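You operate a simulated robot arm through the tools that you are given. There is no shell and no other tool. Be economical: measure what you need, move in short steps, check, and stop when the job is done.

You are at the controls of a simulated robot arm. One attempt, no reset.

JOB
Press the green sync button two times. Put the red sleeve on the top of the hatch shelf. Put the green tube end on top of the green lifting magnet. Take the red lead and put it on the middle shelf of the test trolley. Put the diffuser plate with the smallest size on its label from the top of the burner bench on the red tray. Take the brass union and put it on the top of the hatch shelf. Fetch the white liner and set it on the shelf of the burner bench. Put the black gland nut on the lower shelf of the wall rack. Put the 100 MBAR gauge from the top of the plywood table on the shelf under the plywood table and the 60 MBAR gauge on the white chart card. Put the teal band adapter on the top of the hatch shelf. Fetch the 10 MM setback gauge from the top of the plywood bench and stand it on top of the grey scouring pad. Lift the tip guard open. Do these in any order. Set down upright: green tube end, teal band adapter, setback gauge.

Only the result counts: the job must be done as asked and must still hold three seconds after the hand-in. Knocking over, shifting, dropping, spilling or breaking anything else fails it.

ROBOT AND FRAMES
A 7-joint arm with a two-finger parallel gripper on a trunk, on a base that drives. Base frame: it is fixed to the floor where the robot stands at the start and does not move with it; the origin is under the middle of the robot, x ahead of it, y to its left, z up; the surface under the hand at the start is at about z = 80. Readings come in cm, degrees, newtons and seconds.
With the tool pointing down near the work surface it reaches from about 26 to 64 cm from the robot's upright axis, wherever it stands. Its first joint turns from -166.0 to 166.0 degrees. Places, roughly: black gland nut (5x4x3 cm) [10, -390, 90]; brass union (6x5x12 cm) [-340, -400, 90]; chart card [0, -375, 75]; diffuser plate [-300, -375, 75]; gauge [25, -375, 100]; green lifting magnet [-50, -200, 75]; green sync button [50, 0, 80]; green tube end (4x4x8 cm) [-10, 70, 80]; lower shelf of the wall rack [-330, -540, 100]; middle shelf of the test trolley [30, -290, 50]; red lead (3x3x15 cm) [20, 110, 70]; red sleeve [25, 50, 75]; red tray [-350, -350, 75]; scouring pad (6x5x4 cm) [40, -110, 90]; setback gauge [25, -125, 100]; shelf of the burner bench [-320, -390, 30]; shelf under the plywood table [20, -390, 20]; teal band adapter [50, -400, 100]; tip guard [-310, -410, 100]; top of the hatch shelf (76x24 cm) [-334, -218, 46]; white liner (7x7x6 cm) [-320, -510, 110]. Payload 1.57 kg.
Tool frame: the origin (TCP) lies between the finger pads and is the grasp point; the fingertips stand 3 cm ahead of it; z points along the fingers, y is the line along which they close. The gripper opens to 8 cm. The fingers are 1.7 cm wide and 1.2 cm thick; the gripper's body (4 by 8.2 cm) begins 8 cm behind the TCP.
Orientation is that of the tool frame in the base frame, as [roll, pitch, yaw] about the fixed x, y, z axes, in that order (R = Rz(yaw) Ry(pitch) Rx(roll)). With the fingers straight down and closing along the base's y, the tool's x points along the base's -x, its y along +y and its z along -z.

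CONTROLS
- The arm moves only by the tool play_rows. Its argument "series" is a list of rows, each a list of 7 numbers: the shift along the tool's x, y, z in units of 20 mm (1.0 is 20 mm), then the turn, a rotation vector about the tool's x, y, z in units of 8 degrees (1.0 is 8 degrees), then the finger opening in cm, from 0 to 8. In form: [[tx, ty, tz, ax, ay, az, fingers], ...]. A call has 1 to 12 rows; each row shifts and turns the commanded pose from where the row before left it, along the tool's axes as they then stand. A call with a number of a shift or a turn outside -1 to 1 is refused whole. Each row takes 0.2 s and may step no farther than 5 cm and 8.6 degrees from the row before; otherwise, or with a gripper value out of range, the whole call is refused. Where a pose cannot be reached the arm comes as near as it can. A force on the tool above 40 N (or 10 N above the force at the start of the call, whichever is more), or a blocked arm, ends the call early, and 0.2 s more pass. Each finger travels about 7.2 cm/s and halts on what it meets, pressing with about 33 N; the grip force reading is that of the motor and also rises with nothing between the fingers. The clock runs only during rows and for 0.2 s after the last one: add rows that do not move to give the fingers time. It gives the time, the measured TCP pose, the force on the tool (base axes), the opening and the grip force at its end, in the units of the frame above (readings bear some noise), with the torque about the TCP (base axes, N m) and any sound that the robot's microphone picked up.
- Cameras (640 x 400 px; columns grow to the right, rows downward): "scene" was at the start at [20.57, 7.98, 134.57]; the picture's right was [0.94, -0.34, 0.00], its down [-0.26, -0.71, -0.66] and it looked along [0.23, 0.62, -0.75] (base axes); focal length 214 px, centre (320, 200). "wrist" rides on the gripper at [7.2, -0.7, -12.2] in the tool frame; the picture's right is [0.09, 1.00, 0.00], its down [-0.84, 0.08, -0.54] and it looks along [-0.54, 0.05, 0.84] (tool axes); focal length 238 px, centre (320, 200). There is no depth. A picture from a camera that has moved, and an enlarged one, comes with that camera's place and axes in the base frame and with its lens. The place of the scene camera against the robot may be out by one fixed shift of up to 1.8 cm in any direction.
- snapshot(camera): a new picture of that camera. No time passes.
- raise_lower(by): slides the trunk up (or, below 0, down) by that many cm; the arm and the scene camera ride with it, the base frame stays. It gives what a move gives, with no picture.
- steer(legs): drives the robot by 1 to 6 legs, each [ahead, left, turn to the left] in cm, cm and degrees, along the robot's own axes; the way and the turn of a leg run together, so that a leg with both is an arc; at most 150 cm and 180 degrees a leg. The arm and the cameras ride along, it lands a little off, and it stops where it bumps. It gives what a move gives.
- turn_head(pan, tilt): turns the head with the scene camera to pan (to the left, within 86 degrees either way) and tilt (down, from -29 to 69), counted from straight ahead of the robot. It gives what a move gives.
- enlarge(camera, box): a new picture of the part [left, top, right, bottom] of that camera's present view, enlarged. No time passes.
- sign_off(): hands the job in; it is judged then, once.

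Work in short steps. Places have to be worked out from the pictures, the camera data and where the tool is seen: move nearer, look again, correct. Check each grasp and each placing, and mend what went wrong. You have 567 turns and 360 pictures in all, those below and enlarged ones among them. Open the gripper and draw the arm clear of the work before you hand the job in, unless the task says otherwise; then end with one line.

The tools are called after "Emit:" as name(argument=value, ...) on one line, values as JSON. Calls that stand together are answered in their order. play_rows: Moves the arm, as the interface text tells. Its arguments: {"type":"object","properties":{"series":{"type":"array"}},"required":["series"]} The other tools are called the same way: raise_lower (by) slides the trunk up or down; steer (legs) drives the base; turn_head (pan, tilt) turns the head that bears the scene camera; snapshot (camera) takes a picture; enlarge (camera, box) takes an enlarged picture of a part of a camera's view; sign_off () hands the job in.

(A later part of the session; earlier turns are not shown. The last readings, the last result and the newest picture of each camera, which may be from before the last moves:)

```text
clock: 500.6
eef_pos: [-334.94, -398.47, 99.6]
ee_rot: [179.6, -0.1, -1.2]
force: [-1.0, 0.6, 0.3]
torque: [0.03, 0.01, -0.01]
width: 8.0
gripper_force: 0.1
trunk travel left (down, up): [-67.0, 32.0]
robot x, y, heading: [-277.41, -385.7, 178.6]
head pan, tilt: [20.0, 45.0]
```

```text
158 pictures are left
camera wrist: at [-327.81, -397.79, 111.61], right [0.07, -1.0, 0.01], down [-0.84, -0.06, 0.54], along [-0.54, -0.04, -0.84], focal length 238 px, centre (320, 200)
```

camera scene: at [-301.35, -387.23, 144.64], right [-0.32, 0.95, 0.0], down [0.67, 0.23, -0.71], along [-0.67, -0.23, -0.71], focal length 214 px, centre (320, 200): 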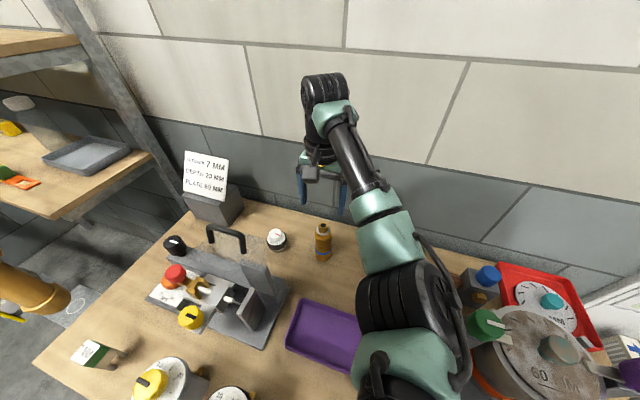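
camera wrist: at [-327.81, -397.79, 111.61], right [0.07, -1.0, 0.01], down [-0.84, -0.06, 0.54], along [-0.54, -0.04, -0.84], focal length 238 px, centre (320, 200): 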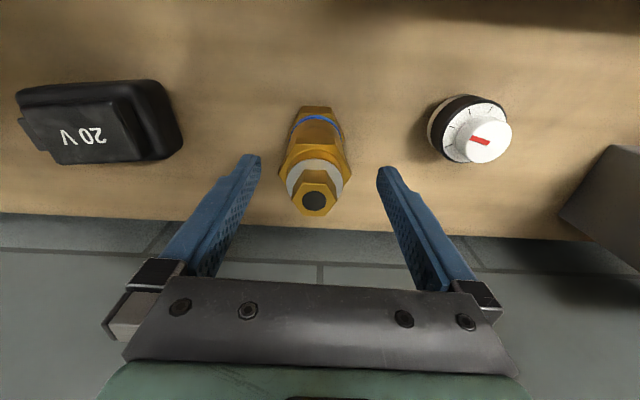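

Top at z≈99.7, x -335.4. I go down to z≈94.3 and close.

Emit:
play_rows(series=[[-0.2, 0, 0.9, 0, 0, 0, 8], [0, 0, 0.9, 0, 0, 0, 8], [0, 0, 0.85, 0, 0, 0, 8], [0, 0, 0, 0, 0, 0, 6], [0, 0, 0, 0, 0, 0, 4], [0, 0, 0, 0, 0, 0, 2], [0, 0, 0, 0, 0, 0, 0], [0, 0, 0, 0, 0, 0, 0]])

Emit:
snapshot(camera="wrist")

```text
clock: 502.4
eef_pos: [-335.37, -398.5, 94.36]
ee_rot: [179.5, 0.1, -1.4]
force: [-0.4, 2.3, 0.4]
torque: [0.0, 0.1, -0.02]
width: 5.24
gripper_force: 33.2
trunk travel left (down, up): [-67.0, 32.0]
robot x, y, heading: [-277.46, -385.87, 178.6]
head pan, tilt: [20.0, 45.0]
```

```text
157 pictures are left
camera wrist: at [-328.2, -397.83, 106.36], right [0.07, -1.0, 0.01], down [-0.84, -0.05, 0.54], along [-0.54, -0.04, -0.84], focal length 238 px, centre (320, 200)
```

wrist: 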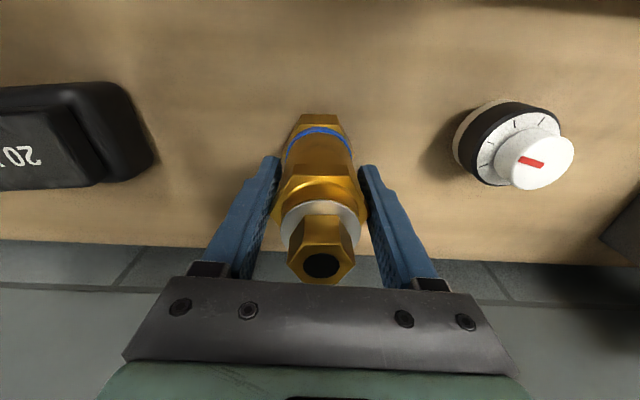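

Gripped on the upper hex. I lift 4 cm and check weight and grip.

Emit:
play_rows(series=[[0, 0, -0.5, 0, 0, 0, 0], [0, 0, -0.5, 0, 0, 0, 0], [0, 0, -0.5, 0, 0, 0, 0], [0, 0, -0.5, 0, 0, 0, 0]])

Emit:
snapshot(camera="wrist")

```text
clock: 503.4
eef_pos: [-335.49, -398.55, 98.3]
ee_rot: [179.6, 0.0, -1.4]
force: [-1.0, 0.1, -5.6]
torque: [0.01, 0.01, -0.03]
width: 5.23
gripper_force: 33.1
trunk travel left (down, up): [-67.0, 32.0]
robot x, y, heading: [-277.48, -385.4, 178.9]
head pan, tilt: [20.0, 45.0]
```

```text
156 pictures are left
camera wrist: at [-328.23, -397.84, 110.3], right [0.07, -1.0, 0.01], down [-0.84, -0.06, 0.54], along [-0.54, -0.04, -0.84], focal length 238 px, centre (320, 200)
```

wrist: 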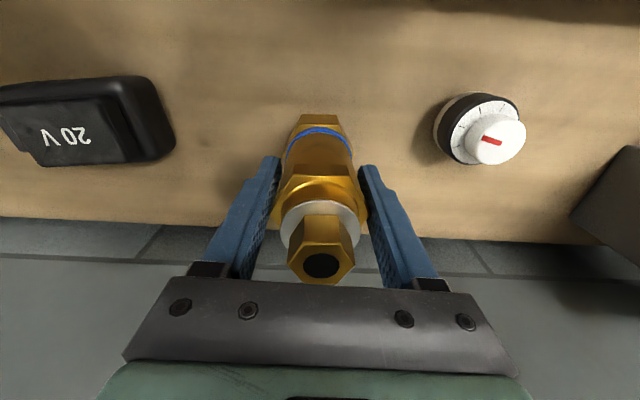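

Held (5.6 N). I lift 12 cm more, shift 5 cm away from the guard, and drive back.

Emit:
play_rows(series=[[0, 0, -0.9, 0, 0, 0, 0], [0, 0, -0.9, 0, 0, 0, 0], [0, 0, -0.9, 0, 0, 0, 0], [0, 0, -0.9, 0, 0, 0, 0], [0, 0, -0.9, 0, 0, 0, 0], [0, 0, -0.9, 0, 0, 0, 0], [0, 0, -0.9, 0, 0, 0, 0], [0, -0.8, 0, 0, 0, 0, 0], [0, -0.8, 0, 0, 0, 0, 0], [0, -0.8, 0, 0, 0, 0, 0]])

Emit:
steer(legs=[[-50, 0, 0]])

Emit:
turn_head(pan=-30, tilt=30)

Emit:
snapshot(camera="scene")

```text
clock: 505.6
eef_pos: [-335.21, -393.52, 110.75]
ee_rot: [179.6, 0.0, -1.3]
force: [0.4, -0.4, -4.8]
torque: [-0.02, -0.04, 0.01]
width: 5.23
gripper_force: 32.6
trunk travel left (down, up): [-67.0, 32.0]
robot x, y, heading: [-277.77, -385.56, 178.6]
head pan, tilt: [20.0, 45.0]
```

```text
clock: 508.6
eef_pos: [-285.84, -394.84, 110.76]
ee_rot: [179.5, 0.0, -1.0]
force: [1.2, -0.2, -5.2]
torque: [0.01, 0.0, 0.0]
width: 5.24
gripper_force: 33.1
trunk travel left (down, up): [-67.0, 32.0]
robot x, y, heading: [-227.97, -386.69, 178.6]
head pan, tilt: [20.0, 45.0]
```

```text
clock: 509.7
eef_pos: [-285.81, -394.91, 110.77]
ee_rot: [179.7, -0.1, -1.2]
force: [-0.1, 0.8, -5.3]
torque: [0.02, -0.01, -0.01]
width: 5.25
gripper_force: 33.1
trunk travel left (down, up): [-67.0, 32.0]
robot x, y, heading: [-228.04, -386.8, 179.1]
head pan, tilt: [-30.0, 30.0]
```

```text
155 pictures are left
camera scene: at [-251.97, -381.11, 146.88], right [0.52, 0.86, 0.0], down [0.43, -0.26, -0.87], along [-0.74, 0.45, -0.5], focal length 214 px, centre (320, 200)
```

scene: 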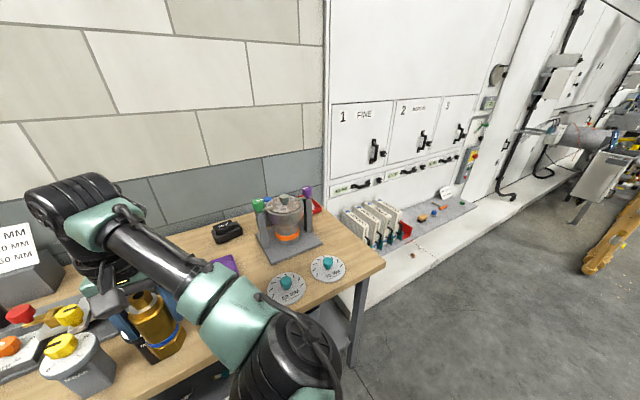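

I drive back a bit more and along to the hatch shelf at y≈-225.

Emit:
steer(legs=[[-12, 0, 0], [0, -80, 0], [0, -80, 0]])

Emit:
turn_head(pan=0, tilt=40)

Emit:
snapshot(camera="scene")

```text
clock: 518.7
eef_pos: [-271.0, -236.35, 110.86]
ee_rot: [179.6, 0.0, -0.4]
force: [0.6, 0.1, -4.9]
torque: [-0.01, 0.0, -0.01]
width: 5.23
gripper_force: 32.6
trunk travel left (down, up): [-67.0, 32.0]
robot x, y, heading: [-213.41, -227.55, 179.5]
head pan, tilt: [-30.0, 30.0]
```

```text
clock: 519.7
eef_pos: [-271.04, -236.39, 110.79]
ee_rot: [179.5, -0.1, -0.5]
force: [0.2, 0.9, -5.9]
torque: [-0.01, -0.02, -0.02]
width: 5.25
gripper_force: 33.2
trunk travel left (down, up): [-67.0, 32.0]
robot x, y, heading: [-213.36, -227.53, 179.5]
head pan, tilt: [0.0, 40.0]
```

```text
154 pictures are left
camera scene: at [-238.05, -226.64, 145.35], right [0.01, 1.0, 0.0], down [0.64, -0.01, -0.77], along [-0.77, 0.01, -0.64], focal length 214 px, centre (320, 200)
```

scene: 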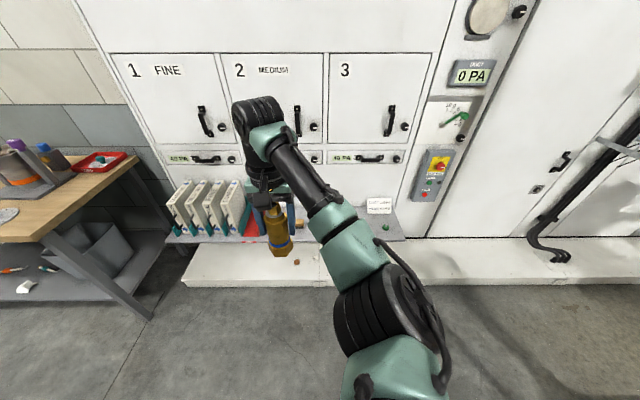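

Emit:
steer(legs=[[0, 22, 0]])

Emit:
turn_head(pan=-12, tilt=40)

Emit:
enlarge(camera="scene", box=[180, 150, 420, 300])

Emit:
snapshot(camera="wrist")

```text
clock: 521.4
eef_pos: [-271.21, -258.18, 110.89]
ee_rot: [179.8, -0.1, -0.5]
force: [0.2, 0.4, -6.0]
torque: [0.02, 0.02, -0.01]
width: 5.25
gripper_force: 32.0
trunk travel left (down, up): [-67.0, 32.0]
robot x, y, heading: [-213.57, -249.57, 179.7]
head pan, tilt: [0.0, 40.0]
```

```text
clock: 522.1
eef_pos: [-271.16, -258.04, 110.86]
ee_rot: [179.6, -0.1, -0.5]
force: [-0.6, -0.1, -6.3]
torque: [-0.02, 0.0, 0.01]
width: 5.24
gripper_force: 33.0
trunk travel left (down, up): [-67.0, 32.0]
robot x, y, heading: [-213.4, -249.31, 179.7]
head pan, tilt: [-12.0, 40.0]
```

```text
2.67 times, centred on (300, 225) of scene
camera zoom: at [-238.02, -246.69, 145.34], right [0.22, 0.98, 0.0], down [0.63, -0.14, -0.77], along [-0.75, 0.17, -0.64], focal length 572 px, centre (373, 133)
```

zoom: 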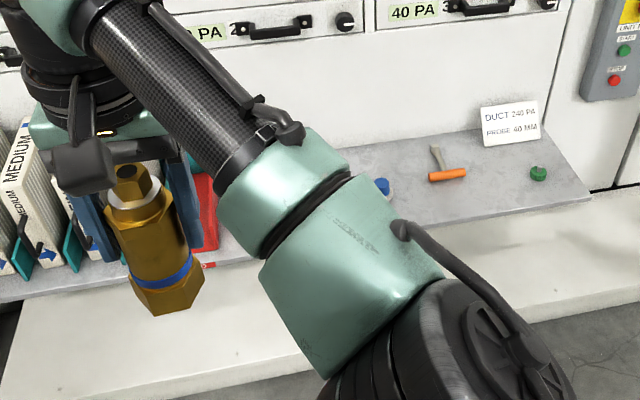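

```text
152 pictures are left
camera wrist: at [-264.09, -257.31, 122.86], right [0.08, -1.0, 0.01], down [-0.84, -0.07, 0.54], along [-0.54, -0.05, -0.84], focal length 238 px, centre (320, 200)
```

wrist: 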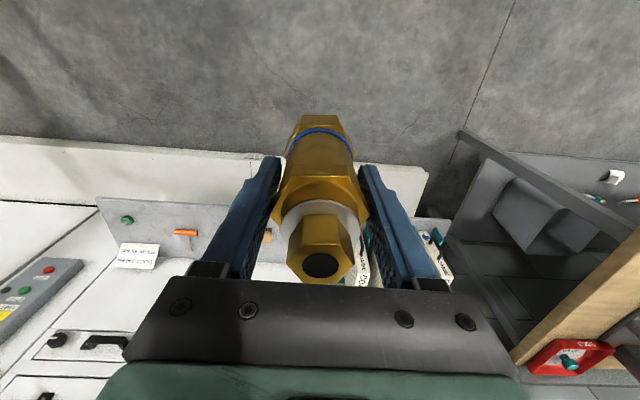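

Shelf runs x -317…-343 with free spots near y -194 and y -213. I take the union to about [-327, -194]: drive right, lower the trunk, then approach.

Emit:
steer(legs=[[0, -63, 0]])

Emit:
raise_lower(by=-36)

Emit:
steer(legs=[[35, 0, 0]])

Emit:
turn_head(pan=5, tilt=45)

Emit:
snapshot(camera="scene")

Emit:
snapshot(camera="wrist")

```text
clock: 525.6
eef_pos: [-270.75, -195.57, 110.78]
ee_rot: [179.6, -0.1, -0.2]
force: [-0.2, -0.8, -5.2]
torque: [-0.02, 0.01, 0.02]
width: 5.22
gripper_force: 33.3
trunk travel left (down, up): [-67.0, 32.0]
robot x, y, heading: [-213.33, -186.44, 179.6]
head pan, tilt: [-12.0, 40.0]
```

```text
clock: 529.1
eef_pos: [-270.71, -195.58, 74.84]
ee_rot: [179.7, 0.0, -0.3]
force: [0.2, -0.5, -5.4]
torque: [-0.02, 0.01, 0.0]
width: 5.23
gripper_force: 33.3
trunk travel left (down, up): [-31.0, 68.0]
robot x, y, heading: [-213.12, -186.67, 180.0]
head pan, tilt: [-12.0, 40.0]
```

```text
clock: 531.4
eef_pos: [-305.51, -195.45, 74.85]
ee_rot: [179.7, -0.2, -0.3]
force: [0.6, 0.1, -6.6]
torque: [-0.01, -0.03, 0.02]
width: 5.24
gripper_force: 32.5
trunk travel left (down, up): [-31.0, 68.0]
robot x, y, heading: [-248.05, -186.53, 179.8]
head pan, tilt: [-12.0, 40.0]
```

```text
clock: 532.2
eef_pos: [-305.48, -195.32, 74.81]
ee_rot: [179.7, -0.1, -0.3]
force: [-1.1, 0.1, -5.4]
torque: [0.01, -0.01, 0.01]
width: 5.23
gripper_force: 33.2
trunk travel left (down, up): [-31.0, 68.0]
robot x, y, heading: [-247.98, -186.24, 179.6]
head pan, tilt: [5.0, 45.0]
```

```text
151 pictures are left
camera scene: at [-272.16, -186.32, 108.62], right [-0.08, 1.0, 0.0], down [0.71, 0.06, -0.71], along [-0.7, -0.06, -0.71], focal length 214 px, centre (320, 200)
```

scene: 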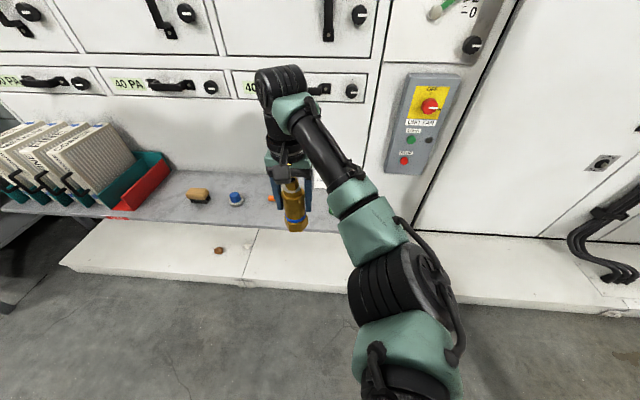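

```text
150 pictures are left
camera wrist: at [-298.4, -194.54, 86.85], right [0.09, -1.0, 0.01], down [-0.84, -0.07, 0.54], along [-0.54, -0.05, -0.84], focal length 238 px, centre (320, 200)
```

wrist: 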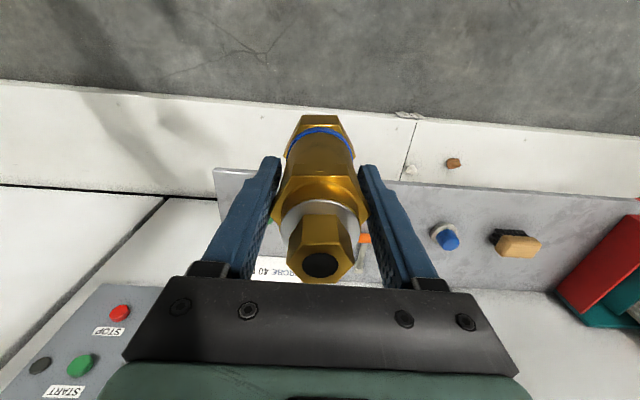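

Gap between the green knob (y -183) and scraper (y -208) fits. I drive 21 ahead, then lower.

Emit:
steer(legs=[[21, 0, 0]])

Emit:
raise_lower(by=-14)

Emit:
snapshot(camera="wrist")

Emit:
snapshot(camera="scene")

```text
clock: 533.8
eef_pos: [-326.43, -195.18, 74.8]
ee_rot: [179.7, 0.0, -0.3]
force: [-0.4, 0.3, -5.5]
torque: [0.01, 0.04, -0.02]
width: 5.24
gripper_force: 32.9
trunk travel left (down, up): [-31.0, 68.0]
robot x, y, heading: [-269.07, -186.2, 179.5]
head pan, tilt: [5.0, 45.0]
```

```text
clock: 535.5
eef_pos: [-326.26, -195.1, 60.73]
ee_rot: [179.7, -0.2, -0.3]
force: [0.4, 0.7, -6.0]
torque: [0.0, -0.02, 0.01]
width: 5.22
gripper_force: 33.1
trunk travel left (down, up): [-17.0, 82.0]
robot x, y, heading: [-268.28, -186.62, 179.5]
head pan, tilt: [5.0, 45.0]
```

```text
149 pictures are left
camera wrist: at [-319.23, -194.37, 72.86], right [0.09, -1.0, 0.01], down [-0.84, -0.07, 0.54], along [-0.54, -0.05, -0.84], focal length 238 px, centre (320, 200)
```

wrist: 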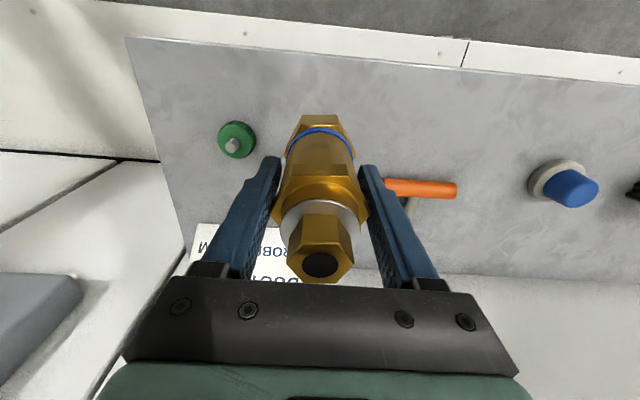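

```text
148 pictures are left
camera scene: at [-292.98, -186.17, 94.62], right [-0.08, 1.0, 0.0], down [0.71, 0.06, -0.71], along [-0.7, -0.06, -0.71], focal length 214 px, centre (320, 200)
```

scene: 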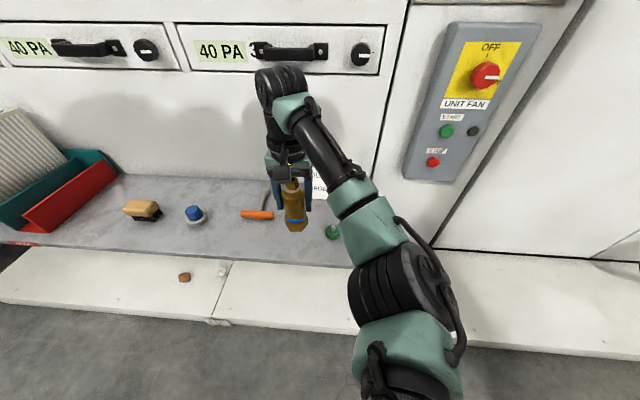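

Positioned. Lower 5 by trunk, then feel down.

Emit:
raise_lower(by=-5)

Emit:
play_rows(series=[[0, 0, 0.25, 0, 0, 0, 0], [0, 0, 0.2, 0, 0, 0, 0], [0, 0, 0.2, 0, 0, 0, 0]])

Emit:
play_rows(series=[[0, 0, 0.2, 0, 0, 0, 0], [0, 0, 0.2, 0, 0, 0, 0], [0, 0, 0.2, 0, 0, 0, 0]])

Emit:
play_rows(series=[[0, 0, 0.2, 0, 0, 0, 0], [0, 0, 0.2, 0, 0, 0, 0]])

```text
clock: 536.4
eef_pos: [-326.38, -195.18, 55.86]
ee_rot: [179.7, -0.1, -0.3]
force: [-0.8, 0.9, -5.5]
torque: [-0.02, 0.01, 0.0]
width: 5.23
gripper_force: 32.8
trunk travel left (down, up): [-12.0, 87.0]
robot x, y, heading: [-268.8, -186.15, 179.8]
head pan, tilt: [5.0, 45.0]
```

```text
clock: 537.2
eef_pos: [-326.37, -195.11, 54.62]
ee_rot: [179.6, -0.1, -0.3]
force: [0.3, -0.1, -6.2]
torque: [0.04, -0.01, -0.04]
width: 5.22
gripper_force: 32.8
trunk travel left (down, up): [-12.0, 87.0]
robot x, y, heading: [-268.86, -186.3, 179.7]
head pan, tilt: [5.0, 45.0]
```

```text
clock: 538.0
eef_pos: [-326.38, -195.21, 53.72]
ee_rot: [179.6, 0.3, -0.3]
force: [-1.6, -2.7, 25.3]
torque: [0.48, 0.05, -0.17]
width: 5.3
gripper_force: 33.1
trunk travel left (down, up): [-12.0, 87.0]
robot x, y, heading: [-268.5, -185.84, 179.7]
head pan, tilt: [5.0, 45.0]
```

```text
clock: 538.6
eef_pos: [-326.33, -195.18, 53.05]
ee_rot: [179.6, 0.4, -0.3]
force: [-1.6, -3.6, 33.7]
torque: [-0.07, -0.67, -0.22]
width: 5.24
gripper_force: 32.6
trunk travel left (down, up): [-12.0, 87.0]
robot x, y, heading: [-268.85, -186.22, 179.7]
head pan, tilt: [5.0, 45.0]
```

Seated. I release and lift straight up.

Emit:
play_rows(series=[[0, 0, -0.25, 0, 0, 0, 0], [0, 0, 0, 0, 0, 0, 6], [0, 0, 0, 0, 0, 0, 7], [0, 0, 0, 0, 0, 0, 8], [0, 0, 0, 0, 0, 0, 8]])

Emit:
raise_lower(by=18)

Emit:
snapshot(camera="wrist")

```text
clock: 539.8
eef_pos: [-326.33, -195.15, 52.94]
ee_rot: [179.7, -0.1, -0.4]
force: [0.1, 0.4, -0.8]
torque: [0.0, 0.01, -0.01]
width: 8.02
gripper_force: 0.0
trunk travel left (down, up): [-12.0, 87.0]
robot x, y, heading: [-268.73, -186.25, 179.5]
head pan, tilt: [5.0, 45.0]
```

```text
clock: 541.8
eef_pos: [-326.25, -195.14, 71.01]
ee_rot: [179.7, -0.1, -0.3]
force: [-0.3, -0.2, 0.3]
torque: [-0.01, -0.05, 0.01]
width: 8.01
gripper_force: 0.1
trunk travel left (down, up): [-30.0, 69.0]
robot x, y, heading: [-268.82, -186.09, 179.7]
head pan, tilt: [5.0, 45.0]
```

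```text
147 pictures are left
camera wrist: at [-319.24, -194.39, 83.08], right [0.09, -1.0, 0.01], down [-0.84, -0.07, 0.54], along [-0.54, -0.05, -0.84], focal length 238 px, centre (320, 200)
```

wrist: 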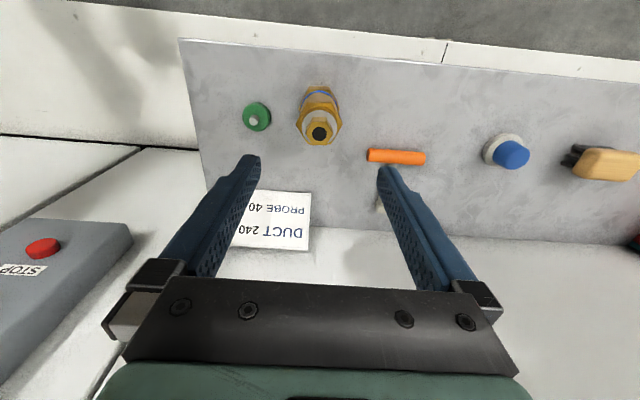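

The union stands on the hatch shelf. Next the teal adapter, from the east side of the plywood table via the south aisle. I raise the trunk, back off and drive.

Emit:
raise_lower(by=37)

Emit:
steer(legs=[[-90, 0, 0], [0, 150, 0], [0, 150, 0]])

Emit:
turn_head(pan=86, tilt=20)

Emit:
snapshot(camera="scene")

```text
clock: 545.4
eef_pos: [-326.41, -195.1, 108.06]
ee_rot: [179.8, -0.1, -0.2]
force: [-0.3, -0.1, 0.6]
torque: [0.01, -0.01, -0.03]
width: 8.01
gripper_force: 0.0
trunk travel left (down, up): [-67.0, 32.0]
robot x, y, heading: [-268.62, -186.14, 179.9]
head pan, tilt: [5.0, 45.0]
```

```text
clock: 564.2
eef_pos: [-239.44, -496.56, 108.05]
ee_rot: [179.7, -0.1, -0.3]
force: [0.1, 0.1, -0.1]
torque: [0.02, 0.0, -0.01]
width: 7.99
gripper_force: 0.1
trunk travel left (down, up): [-67.0, 32.0]
robot x, y, heading: [-182.29, -487.49, 179.6]
head pan, tilt: [5.0, 45.0]
```

```text
clock: 565.8
eef_pos: [-239.37, -496.52, 108.05]
ee_rot: [179.7, 0.0, -0.4]
force: [0.1, -0.7, 0.0]
torque: [0.01, -0.01, 0.01]
width: 8.02
gripper_force: 0.0
trunk travel left (down, up): [-67.0, 32.0]
robot x, y, heading: [-181.6, -487.42, 179.6]
head pan, tilt: [85.9, 20.0]
```

```text
146 pictures are left
camera scene: at [-198.63, -496.15, 148.5], right [-1.0, 0.08, 0.0], down [0.03, 0.34, -0.94], along [-0.07, -0.94, -0.34], focal length 214 px, centre (320, 200)
```

scene: 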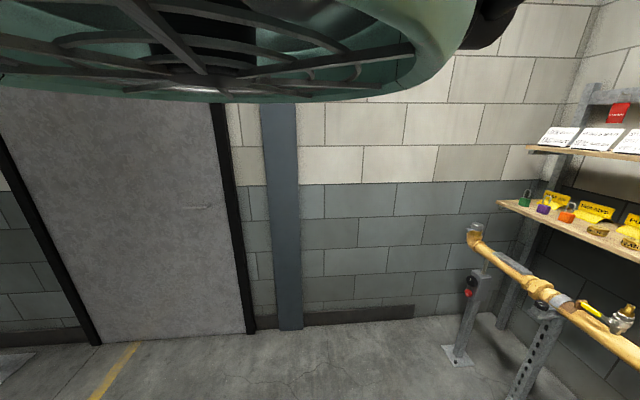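

I turn to face east and look along the south aisle.

Emit:
steer(legs=[[0, 0, 90], [0, 0, 90], [0, -15, 0]])

Emit:
turn_head(pan=0, tilt=20)

Emit:
snapshot(camera="scene")

```text
clock: 574.7
eef_pos: [-124.33, -494.76, 108.01]
ee_rot: [179.6, -0.1, 178.6]
force: [0.0, 0.4, -0.3]
torque: [0.03, 0.01, 0.02]
width: 8.02
gripper_force: 0.2
trunk travel left (down, up): [-67.0, 32.0]
robot x, y, heading: [-182.35, -502.13, -1.5]
head pan, tilt: [85.9, 20.0]
```

```text
clock: 576.3
eef_pos: [-124.45, -494.84, 107.97]
ee_rot: [179.8, -0.1, 178.5]
force: [-0.6, -0.2, 0.6]
torque: [-0.02, 0.01, 0.03]
width: 7.98
gripper_force: 0.0
trunk travel left (down, up): [-67.0, 32.0]
robot x, y, heading: [-182.09, -502.79, -1.9]
head pan, tilt: [0.0, 20.0]
```

```text
145 pictures are left
camera scene: at [-155.01, -502.49, 148.5], right [-0.03, -1.0, 0.0], down [-0.34, 0.01, -0.94], along [0.94, -0.03, -0.34], focal length 214 px, centre (320, 200)
```

scene: 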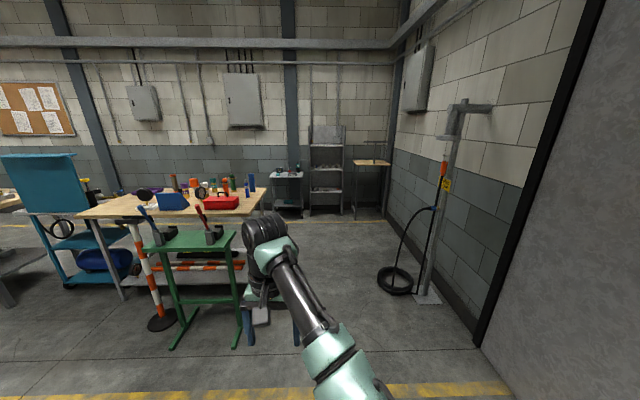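

The aisle is clear at y≈-502. I drive to x≈30, then turn round via the south side.

Emit:
steer(legs=[[120, 0, 0], [95, -8, 0], [0, 0, -90], [0, 0, -90]])

Emit:
raise_lower(by=20)

Emit:
turn_head(pan=-60, tilt=35)

Emit:
snapshot(camera="scene")

```text
clock: 594.7
eef_pos: [-24.71, -524.57, 108.16]
ee_rot: [179.6, -0.1, -2.2]
force: [-0.1, 0.2, 0.9]
torque: [0.0, -0.03, 0.0]
width: 7.99
gripper_force: 0.0
trunk travel left (down, up): [-67.0, 32.0]
robot x, y, heading: [33.05, -517.65, 177.5]
head pan, tilt: [0.0, 20.0]
```

```text
clock: 596.9
eef_pos: [-24.78, -524.66, 128.12]
ee_rot: [179.7, -0.1, -2.3]
force: [0.9, -0.9, -0.7]
torque: [0.01, 0.0, -0.03]
width: 8.03
gripper_force: 0.1
trunk travel left (down, up): [-87.0, 12.0]
robot x, y, heading: [33.41, -517.48, 177.4]
head pan, tilt: [0.0, 20.0]
```

```text
clock: 598.2
eef_pos: [-24.69, -524.53, 128.14]
ee_rot: [179.7, -0.2, -2.3]
force: [0.0, 0.5, 0.6]
torque: [0.0, -0.01, 0.01]
width: 8.0
gripper_force: 0.0
trunk travel left (down, up): [-87.0, 12.0]
robot x, y, heading: [33.44, -517.57, 177.4]
head pan, tilt: [-60.0, 35.0]
```

```text
144 pictures are left
camera scene: at [12.98, -508.5, 166.12], right [0.89, 0.46, 0.0], down [0.27, -0.51, -0.82], along [-0.38, 0.73, -0.57], focal length 214 px, centre (320, 200)
```

scene: 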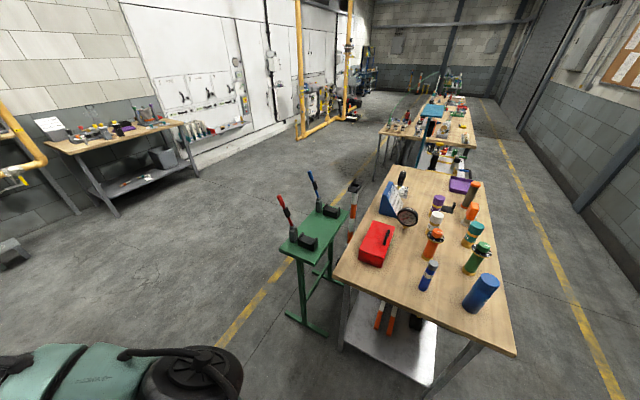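

The teal adapter stands at about [44.5, -408]; the table spans x -7…58. I back to x≈94 and go north to y≈-408.

Emit:
steer(legs=[[0, 0, 2.4], [-61, 0, 0], [0, -105, 0]])

Emit:
snapshot(camera="wrist")

Emit:
turn_head(pan=0, tilt=50)

Emit:
snapshot(camera="scene")

```text
clock: 607.0
eef_pos: [36.91, -421.04, 128.08]
ee_rot: [179.7, -0.2, -0.2]
force: [-0.3, 0.4, 0.1]
torque: [-0.02, -0.03, -0.02]
width: 8.0
gripper_force: 0.1
trunk travel left (down, up): [-87.0, 12.0]
robot x, y, heading: [94.57, -411.86, 180.0]
head pan, tilt: [-60.0, 35.0]
```

```text
143 pictures are left
camera wrist: at [44.04, -420.27, 140.09], right [0.09, -1.0, 0.01], down [-0.84, -0.07, 0.54], along [-0.54, -0.05, -0.84], focal length 238 px, centre (320, 200)
```

wrist: 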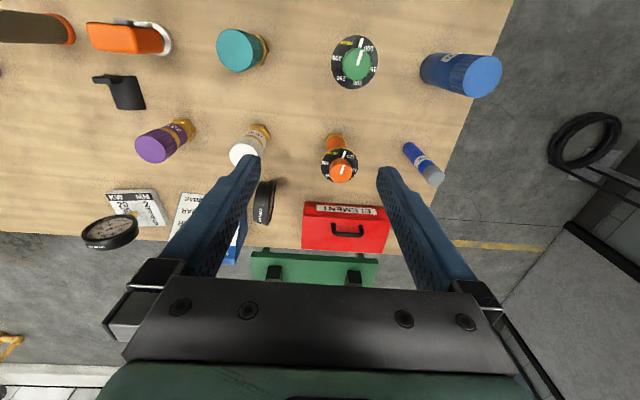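

```text
clock: 608.4
eef_pos: [36.93, -421.05, 127.98]
ee_rot: [179.8, -0.1, -0.2]
force: [0.0, 0.2, 0.2]
torque: [-0.01, 0.01, 0.0]
width: 8.03
gripper_force: 0.1
trunk travel left (down, up): [-87.0, 12.0]
robot x, y, heading: [95.05, -412.02, 179.8]
head pan, tilt: [0.0, 50.0]
```

```text
142 pictures are left
camera scene: at [70.71, -411.25, 163.94], right [0.01, 1.0, 0.0], down [0.77, 0.0, -0.64], along [-0.64, 0.0, -0.77], focal length 214 px, centre (320, 200)
```

scene: 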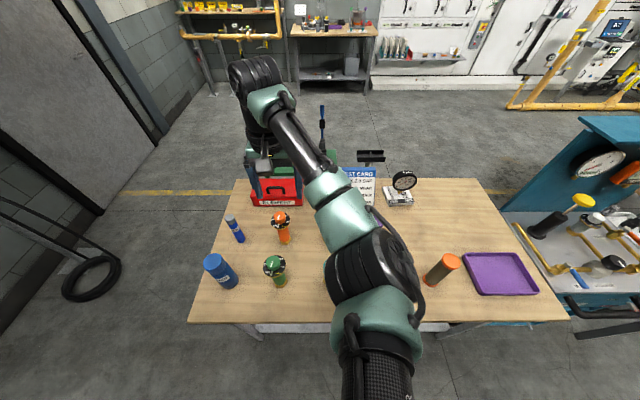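

Teal adapter axis ≈ [42.5, -409]. I centre above it, lower the trunk 8, and look.

Emit:
play_rows(series=[[0.47, -1, 0, 0, 0, 0, 8], [0.47, -1, 0, 0, 0, 0, 8], [0.47, -1, 0, 0, 0, 0, 8], [0.47, -1, 0, 0, 0, 0, 8], [0.47, -1, 0, 0, 0, 0, 8], [0.47, -1, 0, 0, 0, 0, 8]])

Emit:
raise_lower(by=-8)

Emit:
snapshot(camera="wrist")

Emit:
snapshot(camera="scene")

```text
clock: 609.8
eef_pos: [42.61, -409.02, 127.98]
ee_rot: [179.6, 0.0, -0.2]
force: [-1.0, -0.6, -0.2]
torque: [-0.01, 0.01, -0.02]
width: 7.98
gripper_force: 0.0
trunk travel left (down, up): [-87.0, 12.0]
robot x, y, heading: [94.81, -411.79, 179.8]
head pan, tilt: [0.0, 50.0]
```

```text
clock: 610.9
eef_pos: [42.68, -409.04, 120.09]
ee_rot: [179.7, -0.1, -0.2]
force: [0.6, 0.2, -0.2]
torque: [-0.02, -0.02, 0.02]
width: 7.99
gripper_force: 0.1
trunk travel left (down, up): [-79.0, 20.0]
robot x, y, heading: [94.61, -411.99, 179.9]
head pan, tilt: [0.0, 50.0]
```

```text
141 pictures are left
camera wrist: at [49.7, -408.29, 132.02], right [0.09, -1.0, 0.01], down [-0.84, -0.07, 0.54], along [-0.54, -0.05, -0.84], focal length 238 px, centre (320, 200)
```

wrist: 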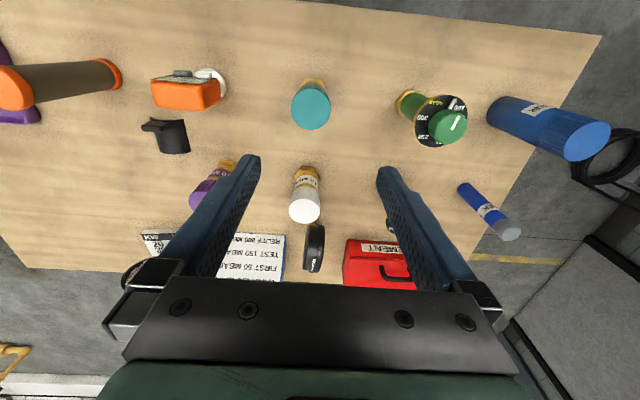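

```text
140 pictures are left
camera scene: at [70.72, -411.26, 155.94], right [0.0, 1.0, 0.0], down [0.77, 0.0, -0.64], along [-0.64, 0.0, -0.77], focal length 214 px, centre (320, 200)
```

scene: 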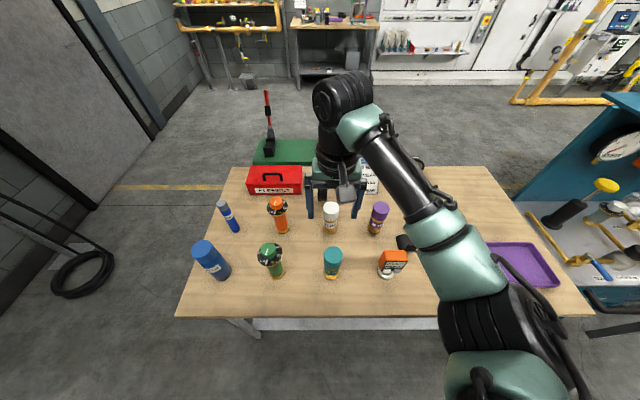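

Teal adapter axis refined to [43, -407.8], top z≈97. I descend to z 104 and check.

Emit:
play_rows(series=[[0.15, -0.6, 0, 0, 0, 0, 8], [0, 0, 1, 0, 0, 0, 8], [0, 0, 1, 0, 0, 0, 8], [0, 0, 1, 0, 0, 0, 8], [0, 0, 1, 0, 0, 0, 8], [0, 0, 1, 0, 0, 0, 8], [0, 0, 1, 0, 0, 0, 8], [0, 0, 1, 0, 0, 0, 8], [0, 0, 1, 0, 0, 0, 8]])

Emit:
snapshot(camera="wrist")

```text
clock: 612.9
eef_pos: [42.9, -408.05, 104.04]
ee_rot: [179.7, -0.1, -0.2]
force: [0.8, -0.8, -0.1]
torque: [-0.01, 0.0, 0.02]
width: 7.99
gripper_force: 0.0
trunk travel left (down, up): [-79.0, 20.0]
robot x, y, heading: [94.46, -412.06, 179.9]
head pan, tilt: [0.0, 50.0]
```

```text
139 pictures are left
camera wrist: at [50.01, -407.24, 116.06], right [0.09, -1.0, 0.01], down [-0.84, -0.07, 0.54], along [-0.54, -0.05, -0.84], focal length 238 px, centre (320, 200)
```

wrist: 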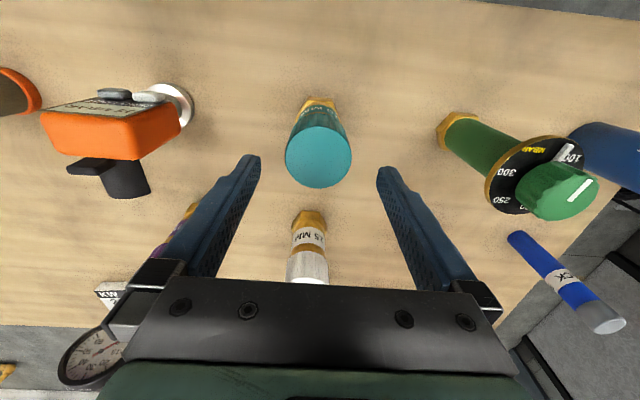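

Top z≈99, aligned. Down to z 93 and close.

Emit:
play_rows(series=[[0, 0, 1, 0, 0, 0, 8], [0, 0, 1, 0, 0, 0, 8], [0, 0, 1, 0, 0, 0, 8], [0, 0, 1, 0, 0, 0, 8], [0, 0, 1, 0, 0, 0, 8], [0, 0, 0.5, 0, 0, 0, 8]])

Emit:
play_rows(series=[[0, 0, 0, 0, 0, 0, 7], [0, 0, 0, 0, 0, 0, 5], [0, 0, 0, 0, 0, 0, 3], [0, 0, 0, 0, 0, 0, 0], [0, 0, 0, 0, 0, 0, 0]])

Emit:
snapshot(camera="wrist")

```text
clock: 614.3
eef_pos: [42.83, -407.96, 92.94]
ee_rot: [179.7, -0.1, -0.1]
force: [-0.5, -0.1, 0.9]
torque: [0.02, -0.02, 0.0]
width: 8.0
gripper_force: 0.0
trunk travel left (down, up): [-79.0, 20.0]
robot x, y, heading: [94.3, -411.92, 179.8]
head pan, tilt: [0.0, 50.0]
```

```text
clock: 615.5
eef_pos: [42.9, -408.01, 92.81]
ee_rot: [179.7, -0.1, -0.2]
force: [0.0, 1.4, -0.4]
torque: [0.05, 0.01, -0.02]
width: 5.32
gripper_force: 32.7
trunk travel left (down, up): [-79.0, 20.0]
robot x, y, heading: [94.37, -411.92, 179.6]
head pan, tilt: [0.0, 50.0]
```

```text
138 pictures are left
camera wrist: at [49.99, -407.23, 105.0], right [0.09, -1.0, 0.01], down [-0.84, -0.07, 0.54], along [-0.54, -0.05, -0.84], focal length 238 px, centre (320, 200)
```

wrist: 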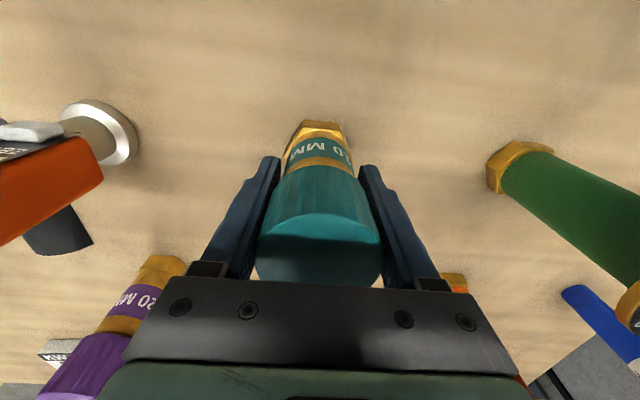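

Gripped at 5.3 cm. Lift 12 cm with the arm, then the trunk.

Emit:
play_rows(series=[[0, 0, -0.5, 0, 0, 0, 0], [0, 0, -0.8, 0, 0, 0, 0], [0, 0, -0.9, 0, 0, 0, 0], [0, 0, -0.9, 0, 0, 0, 0], [0, 0, -0.9, 0, 0, 0, 0], [0, 0, -0.9, 0, 0, 0, 0], [0, 0, -0.9, 0, 0, 0, 0], [0, 0, -0.9, 0, 0, 0, 0]])

Emit:
raise_lower(by=14)

Emit:
snapshot(camera="wrist")

```text
clock: 617.3
eef_pos: [42.82, -407.87, 106.37]
ee_rot: [179.6, -0.1, 0.0]
force: [0.2, -0.1, -4.3]
torque: [-0.01, 0.0, -0.02]
width: 5.29
gripper_force: 33.3
trunk travel left (down, up): [-79.0, 20.0]
robot x, y, heading: [94.46, -412.24, 179.8]
head pan, tilt: [0.0, 50.0]
```

```text
clock: 619.0
eef_pos: [42.7, -407.92, 120.42]
ee_rot: [179.6, -0.1, -0.2]
force: [0.2, -0.3, -3.2]
torque: [-0.04, 0.01, -0.02]
width: 5.29
gripper_force: 33.0
trunk travel left (down, up): [-93.0, 6.0]
robot x, y, heading: [94.69, -412.03, 180.0]
head pan, tilt: [0.0, 50.0]
```

```text
137 pictures are left
camera wrist: at [49.95, -407.18, 132.42], right [0.09, -1.0, 0.01], down [-0.84, -0.07, 0.54], along [-0.54, -0.05, -0.84], focal length 238 px, centre (320, 200)
```

wrist: 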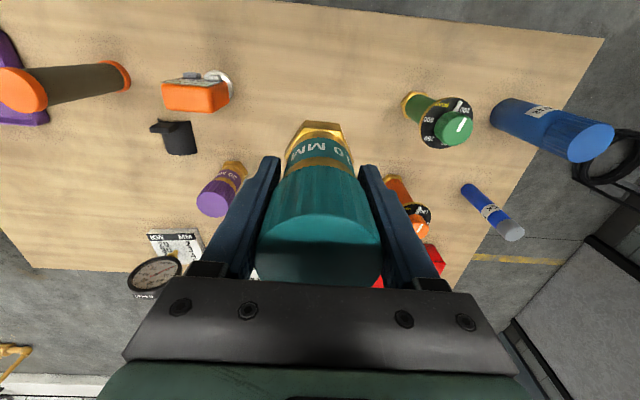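

Held. I drive back by the south aisle to the hatch shelf.

Emit:
steer(legs=[[0, 105, 0], [140, 0, 0], [135, 0, 0]])

Emit:
steer(legs=[[0, -145, 0], [0, -145, 0]])

Emit:
snapshot(camera="scene")

```text
clock: 637.4
eef_pos: [-233.75, -509.28, 120.46]
ee_rot: [179.8, -0.1, -1.2]
force: [-0.4, 0.5, -2.7]
torque: [0.0, -0.01, 0.01]
width: 5.31
gripper_force: 33.2
trunk travel left (down, up): [-93.0, 6.0]
robot x, y, heading: [-182.16, -514.01, 178.8]
head pan, tilt: [0.0, 50.0]
```

```text
clock: 651.4
eef_pos: [-225.22, -217.83, 120.45]
ee_rot: [179.7, -0.1, -2.1]
force: [-0.2, 0.0, -3.9]
torque: [-0.02, 0.01, -0.04]
width: 5.29
gripper_force: 33.4
trunk travel left (down, up): [-93.0, 6.0]
robot x, y, heading: [-173.95, -223.64, 178.2]
head pan, tilt: [0.0, 50.0]
```

```text
136 pictures are left
camera scene: at [-197.67, -222.01, 169.93], right [0.04, 1.0, 0.0], down [0.77, -0.03, -0.64], along [-0.64, 0.02, -0.77], focal length 214 px, centre (320, 200)
```

scene: 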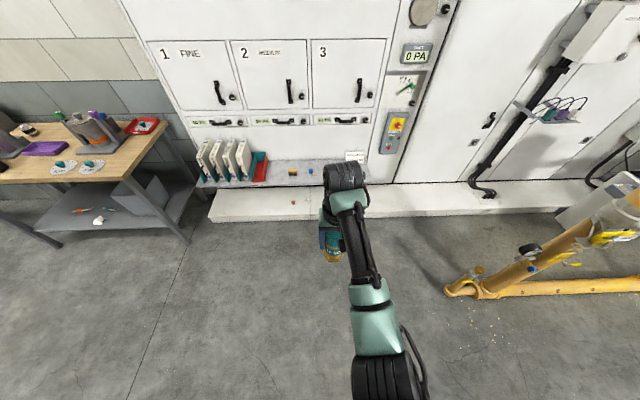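

I aim for [-325, -212] in front of the scraper and blue puck. Lower 40, square up, and approach.

Emit:
raise_lower(by=-40)

Emit:
steer(legs=[[0, 0, 1.7], [80, -5, 0]])

Emit:
snapshot(camera="wrist")

```text
clock: 655.2
eef_pos: [-225.35, -217.69, 80.34]
ee_rot: [179.6, -0.1, -2.1]
force: [0.3, -0.7, -3.3]
torque: [0.01, -0.02, 0.04]
width: 5.31
gripper_force: 32.9
trunk travel left (down, up): [-53.0, 46.0]
robot x, y, heading: [-173.47, -223.76, 178.1]
head pan, tilt: [0.0, 50.0]
```

```text
clock: 659.9
eef_pos: [-305.68, -213.56, 80.41]
ee_rot: [179.7, -0.1, -0.5]
force: [0.5, -0.6, -3.5]
torque: [0.04, -0.05, 0.01]
width: 5.28
gripper_force: 32.9
trunk travel left (down, up): [-53.0, 46.0]
robot x, y, heading: [-253.57, -217.77, 179.4]
head pan, tilt: [0.0, 50.0]
```

```text
135 pictures are left
camera wrist: at [-298.47, -212.73, 92.41], right [0.08, -1.0, 0.01], down [-0.84, -0.07, 0.54], along [-0.54, -0.05, -0.84], focal length 238 px, centre (320, 200)
```

wrist: 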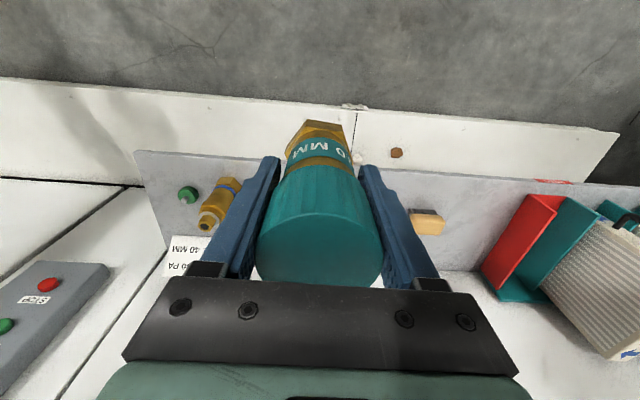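

Lower 18, drive 19.5 ahead, then look.

Emit:
raise_lower(by=-16)

Emit:
steer(legs=[[19.5, 0, 0]])

Emit:
snapshot(camera="wrist")

Emit:
snapshot(camera="scene")

```text
clock: 661.7
eef_pos: [-305.58, -213.44, 64.49]
ee_rot: [179.7, -0.1, -0.5]
force: [-0.3, 0.7, -3.5]
torque: [-0.02, -0.01, -0.04]
width: 5.29
gripper_force: 33.2
trunk travel left (down, up): [-37.0, 62.0]
robot x, y, heading: [-253.84, -217.4, 179.4]
head pan, tilt: [0.0, 50.0]
```

```text
clock: 663.3
eef_pos: [-324.97, -213.27, 64.38]
ee_rot: [179.7, -0.2, -0.4]
force: [-0.2, -0.3, -3.5]
torque: [-0.03, -0.01, -0.01]
width: 5.29
gripper_force: 32.8
trunk travel left (down, up): [-37.0, 62.0]
robot x, y, heading: [-273.16, -217.57, 179.4]
head pan, tilt: [0.0, 50.0]
```

```text
134 pictures are left
camera wrist: at [-317.87, -212.62, 76.41], right [0.09, -1.0, 0.01], down [-0.84, -0.07, 0.54], along [-0.54, -0.05, -0.84], focal length 238 px, centre (320, 200)
```

wrist: 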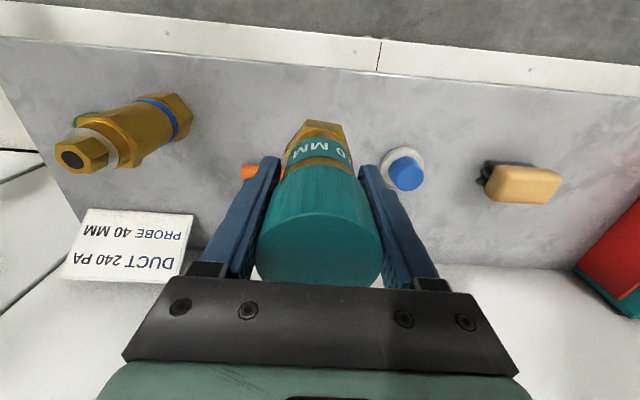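

```text
133 pictures are left
camera scene: at [-297.18, -216.77, 113.93], right [0.01, 1.0, 0.0], down [0.77, -0.01, -0.64], along [-0.64, 0.01, -0.77], focal length 214 px, centre (320, 200)
```

scene: 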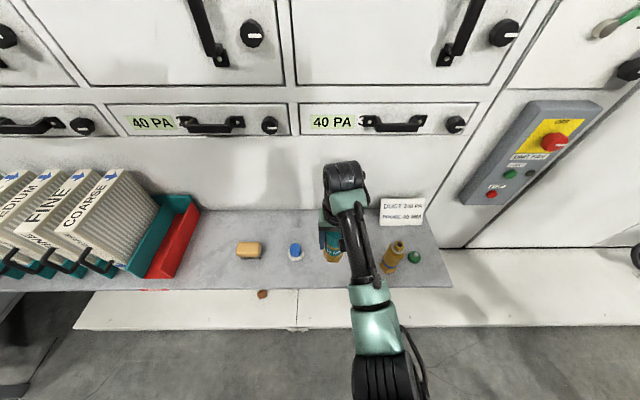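

Clear of neighbours. Lower 8.5 then feel down.

Emit:
raise_lower(by=-8.5)

Emit:
play_rows(series=[[0, 0, 0.25, 0, 0, 0, 0], [0, 0, 0.2, 0, 0, 0, 0], [0, 0, 0.2, 0, 0, 0, 0]])

Emit:
play_rows(series=[[0, 0, 0.2, 0, 0, 0, 0], [0, 0, 0.15, 0, 0, 0, 0], [0, 0, 0.15, 0, 0, 0, 0]])

Emit:
play_rows(series=[[0, 0, 0.15, 0, 0, 0, 0], [0, 0, 0.15, 0, 0, 0, 0]])

```text
clock: 664.5
eef_pos: [-325.03, -213.37, 55.84]
ee_rot: [179.7, -0.1, -0.3]
force: [0.2, -0.7, -3.9]
torque: [0.01, -0.03, 0.01]
width: 5.31
gripper_force: 32.8
trunk travel left (down, up): [-28.5, 70.5]
robot x, y, heading: [-273.35, -217.82, 179.3]
head pan, tilt: [0.0, 50.0]
```

```text
clock: 665.3
eef_pos: [-324.97, -213.41, 54.66]
ee_rot: [179.7, 0.0, -0.4]
force: [-0.1, -0.6, -3.8]
torque: [-0.01, -0.03, -0.01]
width: 5.32
gripper_force: 33.0
trunk travel left (down, up): [-28.5, 70.5]
robot x, y, heading: [-273.14, -217.52, 179.5]
head pan, tilt: [0.0, 50.0]
```

```text
clock: 666.1
eef_pos: [-324.97, -213.4, 53.93]
ee_rot: [179.7, 0.3, -0.5]
force: [4.3, -3.1, 22.2]
torque: [0.41, -0.56, -0.01]
width: 5.3
gripper_force: 33.0
trunk travel left (down, up): [-28.5, 70.5]
robot x, y, heading: [-273.32, -217.35, 179.7]
head pan, tilt: [0.0, 50.0]
```

```text
clock: 666.7
eef_pos: [-325.31, -213.38, 53.86]
ee_rot: [179.8, 0.9, -0.4]
force: [3.6, -1.3, 16.3]
torque: [0.33, -0.08, 0.01]
width: 5.31
gripper_force: 33.2
trunk travel left (down, up): [-28.5, 70.5]
robot x, y, heading: [-273.38, -217.77, 179.3]
head pan, tilt: [0.0, 50.0]
stopped in row 2: the force on the tool passed its limit at 40 N (the readings are from after the stop); the commanded pose is now the measured one
```

Seated. Ease up slightly and release.

Emit:
play_rows(series=[[0, 0, -0.08, 0, -0.1, 0, 0], [0, 0, 0, 0, 0, 0, 6], [0, 0, 0, 0, 0, 0, 7], [0, 0, 0, 0, 0, 0, 7], [0, 0, 0, 0, 0, 0, 7]])

Emit:
raise_lower(by=18)

Emit:
snapshot(camera="wrist")

```text
clock: 667.9
eef_pos: [-325.07, -213.38, 53.64]
ee_rot: [179.7, 1.4, -0.3]
force: [-0.7, 0.6, 0.7]
torque: [0.0, -0.04, 0.0]
width: 7.03
gripper_force: 0.0
trunk travel left (down, up): [-28.5, 70.5]
robot x, y, heading: [-273.19, -217.55, 179.7]
head pan, tilt: [0.0, 50.0]
```

```text
clock: 669.9
eef_pos: [-325.16, -213.39, 71.65]
ee_rot: [179.7, 1.4, -0.3]
force: [0.9, -0.4, 0.4]
torque: [-0.01, 0.01, 0.01]
width: 6.99
gripper_force: 0.0
trunk travel left (down, up): [-46.5, 52.5]
robot x, y, heading: [-273.08, -217.36, 179.6]
head pan, tilt: [0.0, 50.0]
```

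```text
132 pictures are left
camera wrist: at [-317.76, -212.61, 83.53], right [0.09, -1.0, 0.0], down [-0.82, -0.07, 0.56], along [-0.56, -0.05, -0.83], focal length 238 px, centre (320, 200)
```

wrist: 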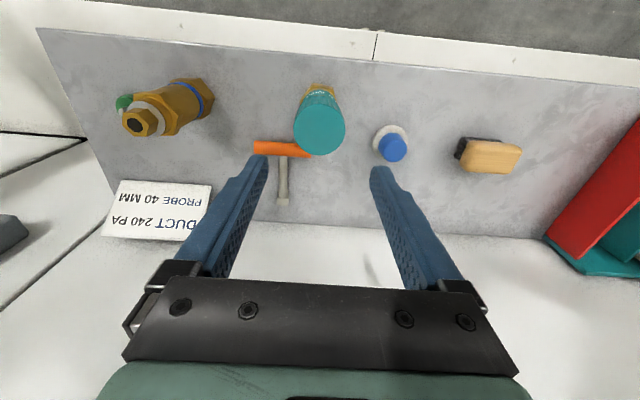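

The teal adapter stands upright. Next the red sleeve via the north route. Raise, level the hand, and drive.

Emit:
raise_lower(by=32)

Emit:
play_rows(series=[[0, 0, 0, 0, 0.175, 0, 8]])

Emit:
steer(legs=[[-143, 0, 0], [0, -140, 0]])

Emit:
turn_head(pan=-86, tilt=20)

Emit:
snapshot(camera="scene")

```text
clock: 673.0
eef_pos: [-325.14, -213.29, 103.7]
ee_rot: [179.8, 1.4, -0.3]
force: [0.1, -0.9, 0.9]
torque: [0.04, 0.01, 0.04]
width: 6.99
gripper_force: 0.1
trunk travel left (down, up): [-78.5, 20.5]
robot x, y, heading: [-273.17, -217.46, 179.3]
head pan, tilt: [0.0, 50.0]
```

```text
clock: 673.4
eef_pos: [-325.31, -213.38, 103.74]
ee_rot: [179.6, 0.0, -0.3]
force: [-0.2, 0.5, 1.0]
torque: [0.01, -0.02, 0.0]
width: 8.01
gripper_force: 0.0
trunk travel left (down, up): [-78.5, 20.5]
robot x, y, heading: [-273.48, -217.68, 179.4]
head pan, tilt: [0.0, 50.0]
```

```text
clock: 687.1
eef_pos: [-183.04, -74.73, 103.72]
ee_rot: [179.6, 0.0, 0.0]
force: [0.0, 0.2, 0.2]
torque: [-0.01, 0.03, 0.01]
width: 7.99
gripper_force: 0.1
trunk travel left (down, up): [-78.5, 20.5]
robot x, y, heading: [-131.38, -78.68, 179.7]
head pan, tilt: [0.0, 50.0]
```

```text
clock: 688.7
eef_pos: [-183.14, -74.67, 103.6]
ee_rot: [179.8, 0.1, 0.0]
force: [0.0, 0.6, 0.4]
torque: [0.0, -0.03, 0.03]
width: 8.01
gripper_force: 0.0
trunk travel left (down, up): [-78.5, 20.5]
robot x, y, heading: [-131.52, -78.82, 179.6]
head pan, tilt: [-85.9, 20.0]
```

```text
131 pictures are left
camera scene: at [-147.89, -68.71, 160.0], right [1.0, 0.07, 0.0], down [0.02, -0.34, -0.94], along [-0.06, 0.94, -0.34], focal length 214 px, centre (320, 200)
```

scene: 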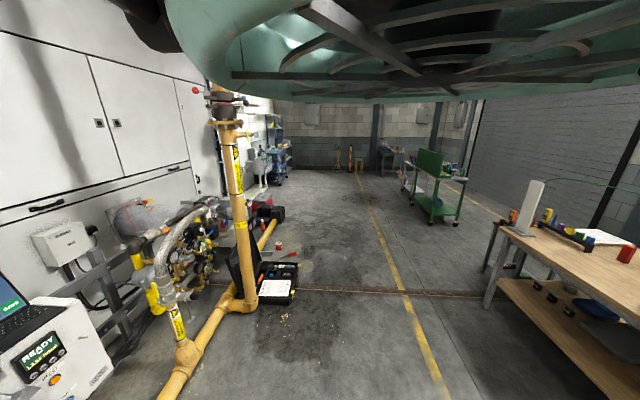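

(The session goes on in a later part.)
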